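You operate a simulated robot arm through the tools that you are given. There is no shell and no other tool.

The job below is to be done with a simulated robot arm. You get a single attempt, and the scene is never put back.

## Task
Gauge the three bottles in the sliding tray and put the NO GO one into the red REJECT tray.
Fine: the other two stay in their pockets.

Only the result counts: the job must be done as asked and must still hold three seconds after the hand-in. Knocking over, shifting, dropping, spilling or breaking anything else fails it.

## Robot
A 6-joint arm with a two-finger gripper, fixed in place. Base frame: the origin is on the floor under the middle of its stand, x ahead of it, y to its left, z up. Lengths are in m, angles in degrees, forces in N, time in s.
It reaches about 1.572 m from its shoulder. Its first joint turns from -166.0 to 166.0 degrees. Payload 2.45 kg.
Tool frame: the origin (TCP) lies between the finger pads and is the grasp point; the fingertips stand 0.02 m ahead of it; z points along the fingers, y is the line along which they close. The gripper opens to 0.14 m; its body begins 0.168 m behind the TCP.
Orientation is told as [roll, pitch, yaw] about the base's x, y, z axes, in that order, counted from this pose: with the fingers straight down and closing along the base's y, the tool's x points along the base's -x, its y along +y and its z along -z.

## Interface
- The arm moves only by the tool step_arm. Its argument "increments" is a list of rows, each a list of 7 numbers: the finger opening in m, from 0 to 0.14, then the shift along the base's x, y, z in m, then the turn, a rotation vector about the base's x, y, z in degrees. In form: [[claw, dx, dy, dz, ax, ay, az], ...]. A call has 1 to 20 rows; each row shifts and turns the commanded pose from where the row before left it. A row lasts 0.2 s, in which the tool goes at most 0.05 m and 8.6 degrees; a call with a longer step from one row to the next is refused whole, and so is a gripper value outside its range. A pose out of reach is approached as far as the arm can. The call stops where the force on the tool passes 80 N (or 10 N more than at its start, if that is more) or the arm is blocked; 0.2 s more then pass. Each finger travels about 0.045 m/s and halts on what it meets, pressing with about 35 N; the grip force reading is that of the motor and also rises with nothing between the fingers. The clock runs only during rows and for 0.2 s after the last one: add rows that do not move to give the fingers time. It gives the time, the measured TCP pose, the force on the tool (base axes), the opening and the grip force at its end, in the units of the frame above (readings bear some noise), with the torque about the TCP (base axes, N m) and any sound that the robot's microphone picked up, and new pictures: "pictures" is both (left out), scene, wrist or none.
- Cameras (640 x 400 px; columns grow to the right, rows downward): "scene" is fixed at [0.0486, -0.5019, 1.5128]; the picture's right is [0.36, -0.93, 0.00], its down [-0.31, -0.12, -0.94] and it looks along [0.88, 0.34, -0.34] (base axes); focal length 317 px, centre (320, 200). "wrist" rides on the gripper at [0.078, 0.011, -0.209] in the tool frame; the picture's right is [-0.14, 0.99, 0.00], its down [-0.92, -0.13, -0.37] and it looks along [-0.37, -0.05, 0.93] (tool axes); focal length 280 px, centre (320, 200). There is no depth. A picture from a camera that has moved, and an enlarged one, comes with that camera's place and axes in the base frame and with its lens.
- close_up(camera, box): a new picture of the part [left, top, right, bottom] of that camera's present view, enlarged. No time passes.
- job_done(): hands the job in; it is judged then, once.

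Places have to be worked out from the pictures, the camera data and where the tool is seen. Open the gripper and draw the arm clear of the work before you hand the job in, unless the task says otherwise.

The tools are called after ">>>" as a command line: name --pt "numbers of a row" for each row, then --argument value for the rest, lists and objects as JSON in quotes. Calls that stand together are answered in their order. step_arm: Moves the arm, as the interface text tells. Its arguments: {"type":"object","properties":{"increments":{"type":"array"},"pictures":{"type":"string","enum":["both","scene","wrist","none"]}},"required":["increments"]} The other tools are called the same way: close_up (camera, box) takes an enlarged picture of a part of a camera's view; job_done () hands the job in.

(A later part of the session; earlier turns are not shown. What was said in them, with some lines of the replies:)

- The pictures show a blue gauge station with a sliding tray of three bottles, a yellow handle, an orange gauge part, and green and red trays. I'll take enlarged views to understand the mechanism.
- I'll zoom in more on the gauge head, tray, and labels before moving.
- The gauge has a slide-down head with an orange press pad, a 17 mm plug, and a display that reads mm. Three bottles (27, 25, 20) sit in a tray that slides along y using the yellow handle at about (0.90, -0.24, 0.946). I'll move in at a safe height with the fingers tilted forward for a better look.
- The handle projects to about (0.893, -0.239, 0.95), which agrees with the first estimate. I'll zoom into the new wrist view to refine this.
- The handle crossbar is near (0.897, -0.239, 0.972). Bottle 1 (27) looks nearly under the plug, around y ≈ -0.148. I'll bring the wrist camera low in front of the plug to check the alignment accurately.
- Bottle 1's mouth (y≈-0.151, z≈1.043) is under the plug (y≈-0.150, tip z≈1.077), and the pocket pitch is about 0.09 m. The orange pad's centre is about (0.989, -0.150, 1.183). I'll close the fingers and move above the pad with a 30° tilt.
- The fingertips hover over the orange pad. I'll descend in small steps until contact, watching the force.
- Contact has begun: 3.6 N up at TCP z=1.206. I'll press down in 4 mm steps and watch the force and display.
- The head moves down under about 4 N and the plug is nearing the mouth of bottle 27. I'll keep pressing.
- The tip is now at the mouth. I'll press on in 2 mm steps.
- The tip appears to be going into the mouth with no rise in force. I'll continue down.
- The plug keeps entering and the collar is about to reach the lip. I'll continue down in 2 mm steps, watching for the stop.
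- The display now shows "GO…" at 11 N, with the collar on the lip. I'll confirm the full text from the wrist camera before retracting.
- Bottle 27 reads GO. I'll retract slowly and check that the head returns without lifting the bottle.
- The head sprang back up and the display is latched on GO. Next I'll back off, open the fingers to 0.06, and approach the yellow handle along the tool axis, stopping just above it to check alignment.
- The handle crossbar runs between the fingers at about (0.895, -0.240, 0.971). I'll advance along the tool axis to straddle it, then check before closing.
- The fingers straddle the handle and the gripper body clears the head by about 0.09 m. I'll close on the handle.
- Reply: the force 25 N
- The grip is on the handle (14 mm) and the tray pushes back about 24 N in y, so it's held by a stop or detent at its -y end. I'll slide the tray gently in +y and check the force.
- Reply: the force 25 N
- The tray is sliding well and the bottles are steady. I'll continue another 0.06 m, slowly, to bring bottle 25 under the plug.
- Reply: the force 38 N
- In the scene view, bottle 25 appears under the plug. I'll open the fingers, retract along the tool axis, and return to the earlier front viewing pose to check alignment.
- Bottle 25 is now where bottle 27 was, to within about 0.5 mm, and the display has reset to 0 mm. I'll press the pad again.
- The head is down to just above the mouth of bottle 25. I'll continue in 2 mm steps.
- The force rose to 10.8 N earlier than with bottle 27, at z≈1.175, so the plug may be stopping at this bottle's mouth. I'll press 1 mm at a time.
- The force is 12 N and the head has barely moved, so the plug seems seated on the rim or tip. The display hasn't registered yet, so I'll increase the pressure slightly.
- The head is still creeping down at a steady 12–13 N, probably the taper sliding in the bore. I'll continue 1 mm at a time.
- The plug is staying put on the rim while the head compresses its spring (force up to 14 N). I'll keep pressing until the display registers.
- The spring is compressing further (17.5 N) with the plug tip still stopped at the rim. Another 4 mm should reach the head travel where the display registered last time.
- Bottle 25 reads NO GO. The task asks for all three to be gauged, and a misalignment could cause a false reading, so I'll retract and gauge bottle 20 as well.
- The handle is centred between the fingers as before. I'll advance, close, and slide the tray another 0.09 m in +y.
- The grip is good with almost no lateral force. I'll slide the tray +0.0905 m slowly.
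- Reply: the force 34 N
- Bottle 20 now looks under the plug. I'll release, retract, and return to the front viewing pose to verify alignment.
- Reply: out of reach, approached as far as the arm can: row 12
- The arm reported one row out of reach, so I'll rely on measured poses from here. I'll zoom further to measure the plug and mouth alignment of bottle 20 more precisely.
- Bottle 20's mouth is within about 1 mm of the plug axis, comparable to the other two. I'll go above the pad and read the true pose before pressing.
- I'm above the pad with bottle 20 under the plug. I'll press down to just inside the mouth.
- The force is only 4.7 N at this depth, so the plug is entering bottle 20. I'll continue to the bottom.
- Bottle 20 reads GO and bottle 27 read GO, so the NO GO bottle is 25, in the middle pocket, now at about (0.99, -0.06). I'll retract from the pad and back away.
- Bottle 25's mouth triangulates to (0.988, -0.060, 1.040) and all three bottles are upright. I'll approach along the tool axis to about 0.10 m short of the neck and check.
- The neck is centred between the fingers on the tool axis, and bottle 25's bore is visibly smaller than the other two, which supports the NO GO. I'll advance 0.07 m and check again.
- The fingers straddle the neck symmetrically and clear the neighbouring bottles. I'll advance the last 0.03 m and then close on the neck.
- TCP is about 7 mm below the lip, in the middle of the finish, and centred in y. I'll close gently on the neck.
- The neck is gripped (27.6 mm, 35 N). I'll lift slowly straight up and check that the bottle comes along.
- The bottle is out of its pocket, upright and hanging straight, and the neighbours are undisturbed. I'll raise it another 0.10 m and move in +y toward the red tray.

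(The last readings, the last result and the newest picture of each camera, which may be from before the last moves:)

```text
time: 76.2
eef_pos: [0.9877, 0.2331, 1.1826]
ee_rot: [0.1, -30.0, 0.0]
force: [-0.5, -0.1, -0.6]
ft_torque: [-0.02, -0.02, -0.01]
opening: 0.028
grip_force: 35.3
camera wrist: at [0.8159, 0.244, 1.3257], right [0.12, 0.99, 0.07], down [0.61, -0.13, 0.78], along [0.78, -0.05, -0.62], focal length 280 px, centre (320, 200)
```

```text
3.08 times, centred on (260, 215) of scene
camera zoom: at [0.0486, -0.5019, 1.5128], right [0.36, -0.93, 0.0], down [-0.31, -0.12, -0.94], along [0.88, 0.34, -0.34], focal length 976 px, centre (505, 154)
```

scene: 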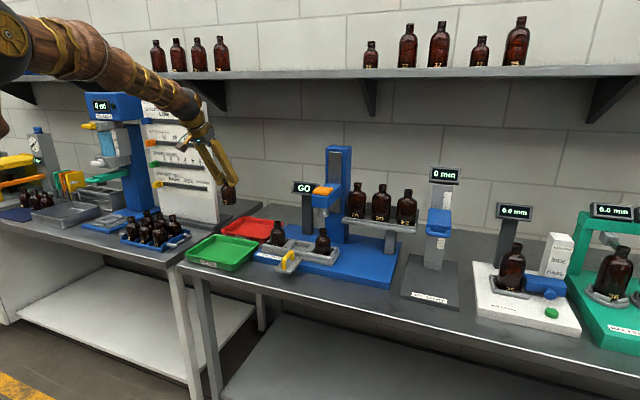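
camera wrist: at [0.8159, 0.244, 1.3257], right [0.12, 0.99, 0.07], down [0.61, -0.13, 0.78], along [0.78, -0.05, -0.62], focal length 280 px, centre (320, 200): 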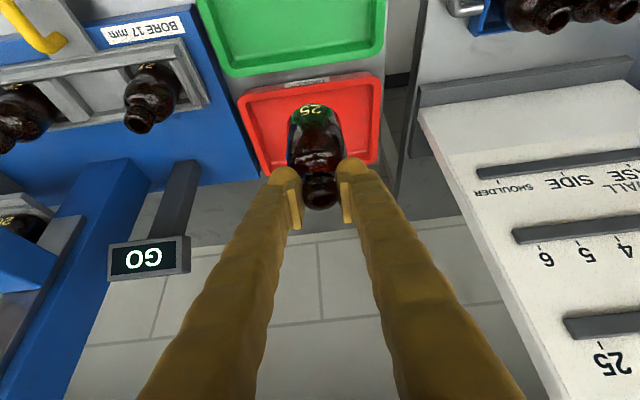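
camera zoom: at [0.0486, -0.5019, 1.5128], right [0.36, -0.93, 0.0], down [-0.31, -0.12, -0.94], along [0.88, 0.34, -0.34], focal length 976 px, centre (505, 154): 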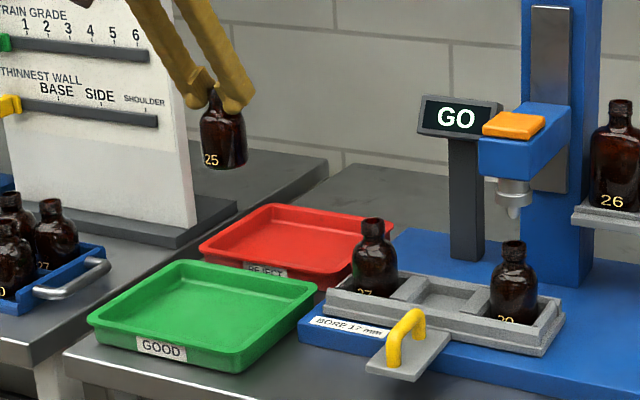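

The red tray's centre is about (1.136, 0.225) with its rim at z≈0.92, and the white board's edge is at y≈0.40, well clear. I'll move over the tray centre and start descending.

>>> step_arm --pt "0.0 0.015 0 0 0 0 0" --pt "0.0 0.025 -0.002 0 0 0 0" --pt "0.0 0.03 -0.002 0 0 0 0" --pt "0.0 0.03 -0.002 0 0 0 0" --pt "0.0 0.027 -0.002 0 0 0 0" --pt "0.0 0.02 0 0 0 0 0" --pt "0.0 0 0 -0.015 0 0 0" --pt "0.0 0 0 -0.025 0 0 0" --pt "0.0 0 0 -0.025 0 0 0" --pt "0.0 0 0 -0.025 0 0 0" --pt "0.0 0 0 -0.02 0 0 0" --pt "0.0 0 0 -0.015 0 0 0" --pt "0.0 0 0 -0.01 0 0 0" --pt "0.0 0 0 0 0 0 0" --pictures "both"

>>> close_up --camera "scene" --box '[180, 160, 330, 270]'

```text
time: 79.2
eef_pos: [1.1328, 0.2253, 1.0477]
ee_rot: [-0.1, -30.1, 0.1]
force: [-0.2, -0.3, -0.9]
ft_torque: [0.0, 0.0, -0.02]
opening: 0.0278
grip_force: 34.4
camera wrist: at [0.9612, 0.2364, 1.1901], right [0.12, 0.99, 0.07], down [0.61, -0.13, 0.78], along [0.78, -0.05, -0.62], focal length 280 px, centre (320, 200)
```

scene: 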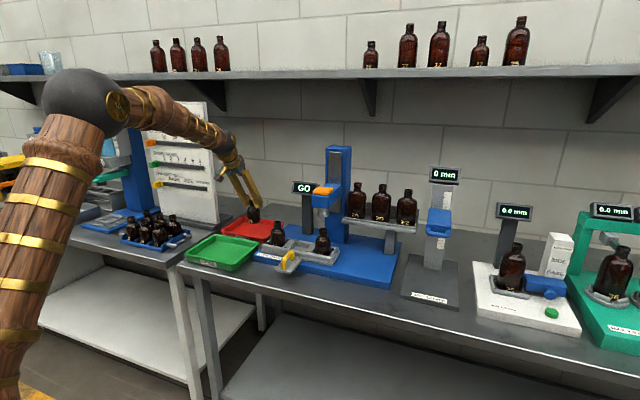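
wrist: 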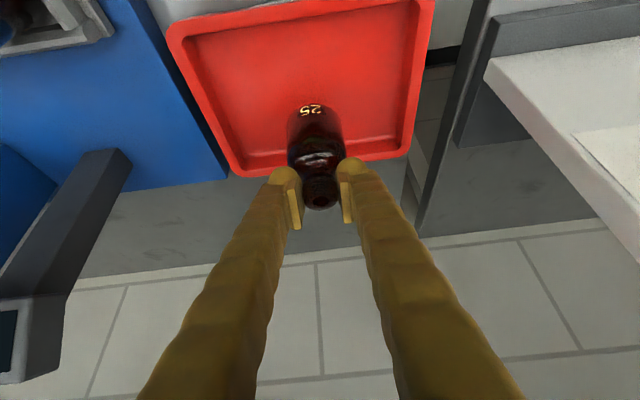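

```text
3.64 times, centred on (255, 215) of scene
camera zoom: at [0.0486, -0.5019, 1.5128], right [0.36, -0.93, 0.0], down [-0.31, -0.12, -0.94], along [0.88, 0.34, -0.34], focal length 1153 px, centre (556, 146)
```

zoom: 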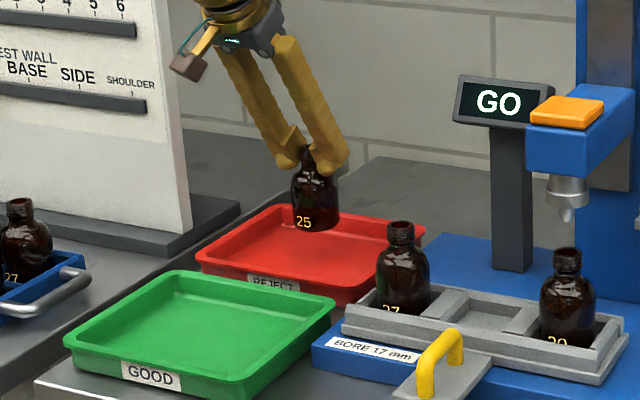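

The bottle hangs over the middle of the red tray, its base about 5–6 cm above the floor. I'll descend, slowing near expected contact at TCP z≈0.99.

>>> step_arm --pt "0.0 0 0 -0.01 0 0 0" --pt "0.0 0 0 -0.01 0 0 0" --pt "0.0 0 0 -0.01 0 0 0" --pt "0.0 0 0 -0.01 0 0 0" --pt "0.0 0 0 -0.004 0 0 0" --pt "0.0 0 0 -0.003 0 0 0" --pt "0.0 0 0 0 0 0 0" --pictures "both"

>>> close_up --camera "scene" --box '[200, 180, 300, 260]'

```text
time: 80.8
eef_pos: [1.1331, 0.2277, 1.0022]
ee_rot: [0.0, -30.3, 0.1]
force: [3.6, -3.0, 22.0]
ft_torque: [-0.05, -0.27, -0.03]
opening: 0.0277
grip_force: 34.5
camera wrist: at [0.9618, 0.2363, 1.1441], right [0.12, 0.99, 0.07], down [0.61, -0.13, 0.78], along [0.78, -0.05, -0.62], focal length 280 px, centre (320, 200)
```

scene: 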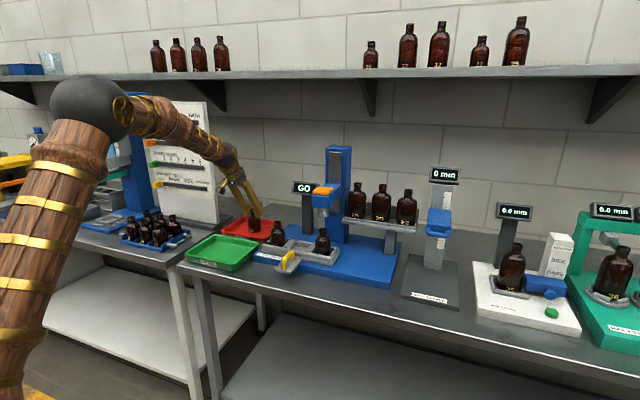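
wrist: 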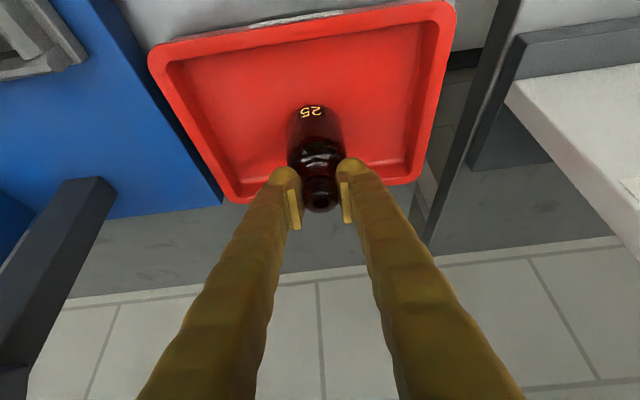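

```text
5.00 times, centred on (250, 220) of scene
camera zoom: at [0.0486, -0.5019, 1.5128], right [0.36, -0.93, 0.0], down [-0.31, -0.12, -0.94], along [0.88, 0.34, -0.34], focal length 1585 px, centre (670, 100)
```

zoom: 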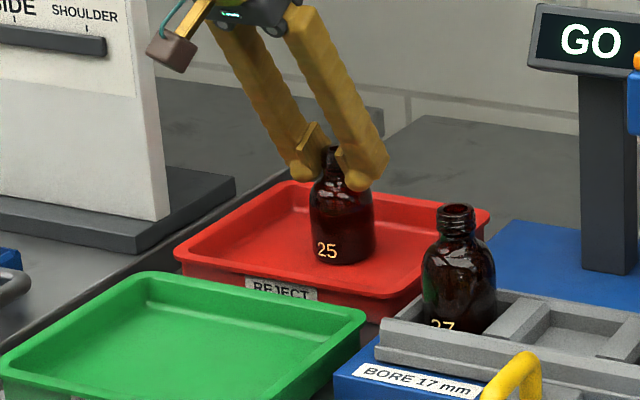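

The bottle has touched the tray floor (22 N up). I'll ease the press by about 1 mm and then open the fingers gently.

>>> step_arm --pt "0.0 0 0 0.001 0 0 0" --pt "0.0 0 0 0 0 0 0" --pictures "none"

```text
time: 81.4
eef_pos: [1.1341, 0.2261, 1.0018]
ee_rot: [0.0, -30.1, 0.2]
force: [1.5, -2.4, 23.7]
ft_torque: [-0.08, -0.11, -0.01]
opening: 0.0278
grip_force: 34.8
```

The force is still about 23 N, so I'll ease up a little more.

>>> step_arm --pt "0.0 0 0 0.0015 0 0 0" --pt "0.0 0 0 0 0 0 0" --pt "0.0 0 0 0 0 0 0" --pictures "none"

```text
time: 82.2
eef_pos: [1.1329, 0.2272, 1.0023]
ee_rot: [0.0, -29.9, 0.1]
force: [0.7, -1.2, 6.7]
ft_torque: [-0.02, -0.17, -0.08]
opening: 0.0279
grip_force: 35.4
```

The press is down to about 7 N. I'll open the fingers gradually while holding still.

>>> step_arm --pt "0.03 0 0 0 0 0 0" --pt "0.033 0 0 0 0 0 0" --pt "0.037 0 0 0 0 0 0" --pt "0.042 0 0 0 0 0 0" --pt "0.048 0 0 0 0 0 0" --pt "0.055 0 0 0 0 0 0" --pt "0.055 0 0 0 0 0 0" --pt "0.055 0 0 0 0 0 0" --pictures "both"

>>> close_up --camera "scene" --box '[200, 180, 300, 260]'

>>> close_up --camera "wrist" --box '[240, 80, 400, 230]'

```text
time: 84.0
eef_pos: [1.1334, 0.227, 1.003]
ee_rot: [0.0, -29.9, 0.2]
force: [-0.5, -0.1, -0.2]
ft_torque: [0.0, 0.0, -0.01]
opening: 0.0549
grip_force: 0.1
camera wrist: at [0.9622, 0.2366, 1.1451], right [0.12, 0.99, 0.07], down [0.61, -0.13, 0.78], along [0.78, -0.05, -0.62], focal length 280 px, centre (320, 200)
```

scene: 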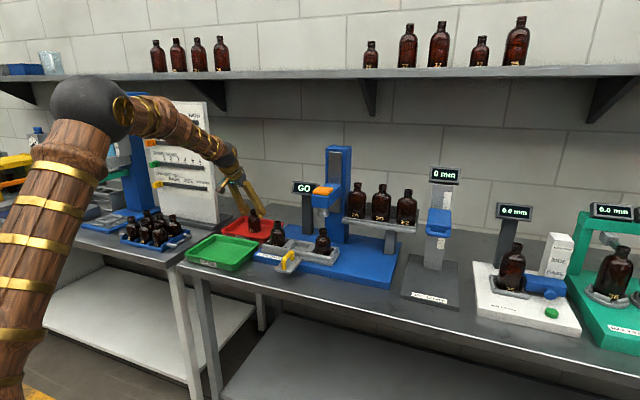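
wrist: 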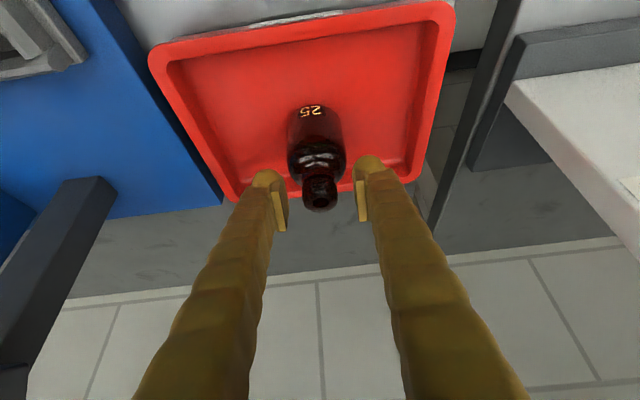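

```text
5.00 times, centred on (250, 220) of scene
camera zoom: at [0.0486, -0.5019, 1.5128], right [0.36, -0.93, 0.0], down [-0.31, -0.12, -0.94], along [0.88, 0.34, -0.34], focal length 1585 px, centre (670, 100)
```

zoom: 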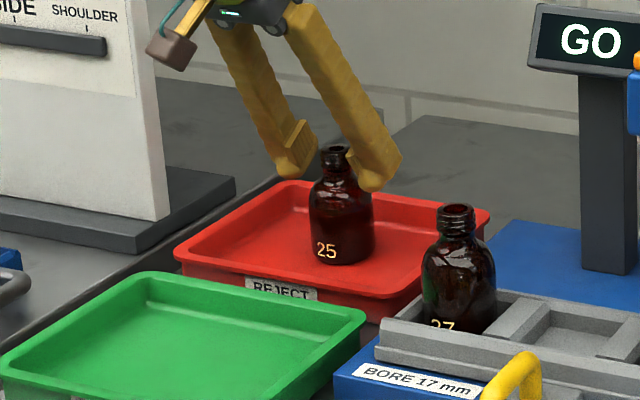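

```text
2.67 times, centred on (320, 155) of wrist
camera zoom: at [0.9622, 0.2366, 1.1451], right [0.12, 0.99, 0.07], down [0.61, -0.13, 0.78], along [0.78, -0.05, -0.62], focal length 748 px, centre (320, 320)
```

zoom: 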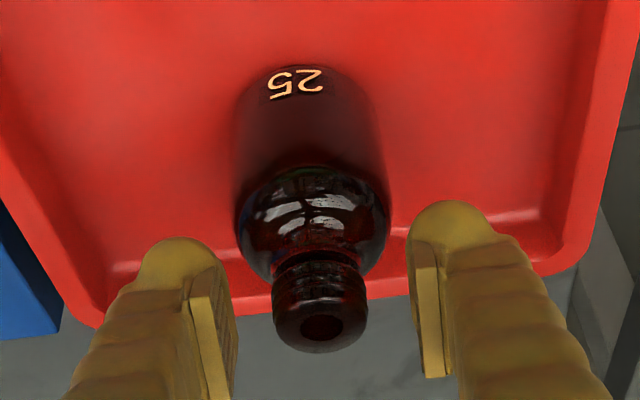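

Bottle 25 is standing upright in the REJECT tray and the fingers are clear of its neck. I'll retract along the tool axis, then draw the arm well back.

>>> step_arm --pt "0.055 -0.005 0 0.0087 0 0 0" --pt "0.055 -0.01 0 0.0173 0 0 0" --pt "0.055 -0.015 0 0.026 0 0 0" --pt "0.055 -0.015 0 0.026 0 0 0" --pt "0.055 -0.02 0 0.034 0 0 0" --pt "0.055 -0.02 0 0.034 0 0 0" --pt "0.055 -0.02 0 0.034 0 0 0" --pt "0.055 -0.035 0 0.02 0 0 0" --pt "0.055 -0.04 0 0.02 0 0 0" --pt "0.055 -0.04 -0.01 0.01 0 0 0" --pt "0.055 -0.04 -0.02 0 0 0 0" --pt "0.055 -0.04 -0.025 0 0 0 0" --pt "0.055 -0.04 -0.025 0 0 0 0" --pt "0.08 -0.04 -0.025 0 0 0 0" --pt "0.08 0 0 0 0 0 0" --pt "0.08 0 0 0 0 0 0" --pictures "both"

>>> close_up --camera "scene" --box '[180, 160, 360, 290]'

>>> close_up --camera "wrist" --box '[160, 20, 480, 220]'

```text
time: 87.4
eef_pos: [0.7532, 0.122, 1.2327]
ee_rot: [0.1, -30.1, 0.1]
force: [-0.6, -0.1, 0.0]
ft_torque: [0.02, 0.01, 0.0]
opening: 0.0803
grip_force: 0.1
camera wrist: at [0.5818, 0.1324, 1.374], right [0.12, 0.99, 0.07], down [0.61, -0.13, 0.78], along [0.78, -0.05, -0.62], focal length 280 px, centre (320, 200)
```

scene: 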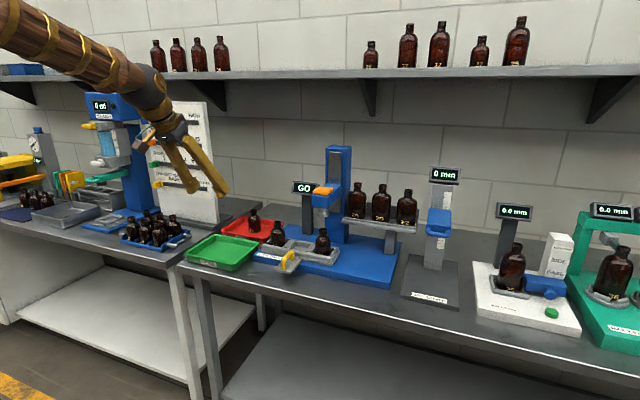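
wrist: 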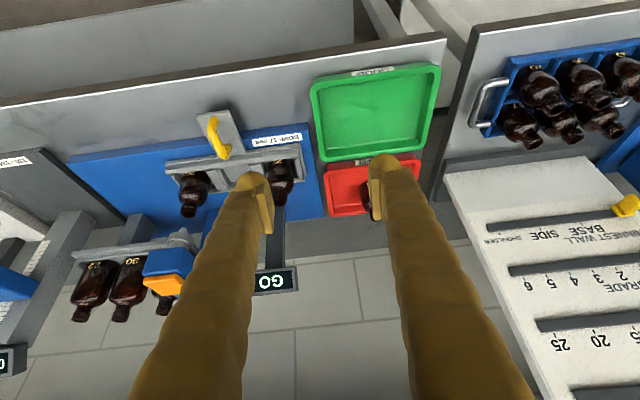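

```text
3.08 times, centred on (270, 225) of scene
camera zoom: at [0.0486, -0.5019, 1.5128], right [0.36, -0.93, 0.0], down [-0.31, -0.12, -0.94], along [0.88, 0.34, -0.34], focal length 976 px, centre (474, 123)
```

zoom: 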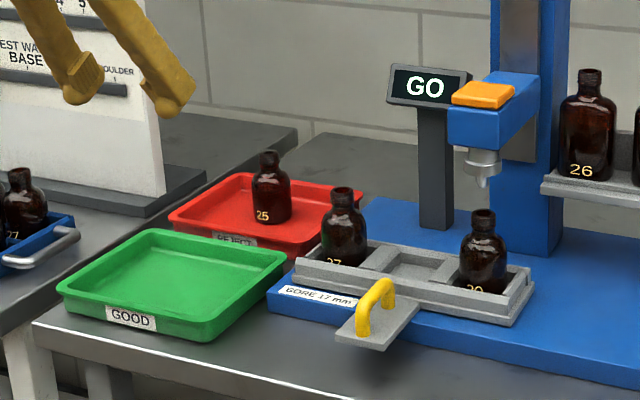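

```text
2.00 times, centred on (320, 120) of wrist
camera zoom: at [0.5818, 0.1324, 1.374], right [0.12, 0.99, 0.07], down [0.61, -0.13, 0.78], along [0.78, -0.05, -0.62], focal length 561 px, centre (320, 360)
```

zoom: 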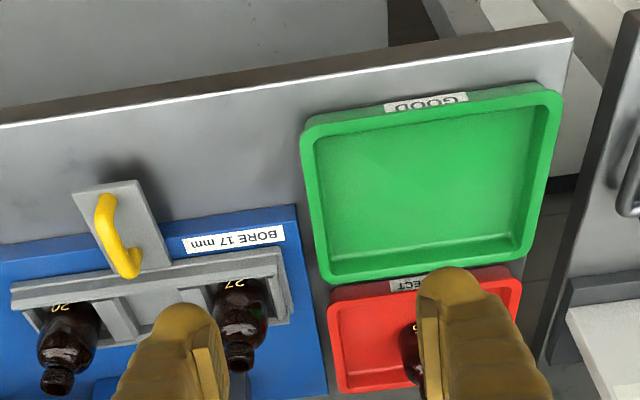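

Bottle 25 (NO GO) stands upright in the REJECT tray, bottles 27 and 20 (both GO) are still in their pockets, and the gripper is open and clear. I'm handing the job in.

>>> job_done

```text
The job is handed in.
```

I gauged all three bottles, and the NO GO one, bottle 25, is now standing upright in the red REJECT tray. I've handed the job in, but no result came back.

| Bottle | Gauge reading | Where it is now |
|---|---|---|
| 27 | GO | in its pocket |
| 25 | NO GO | REJECT tray |
| 20 | GO | in its pocket |

Bottle 25's bore also looked smaller than the other two in the wrist camera view, which fits the reading. In the last pictures nothing else looked moved or knocked over. The sliding tray is still where I left it to gauge bottle 20, about 0.18 m from its starting position.
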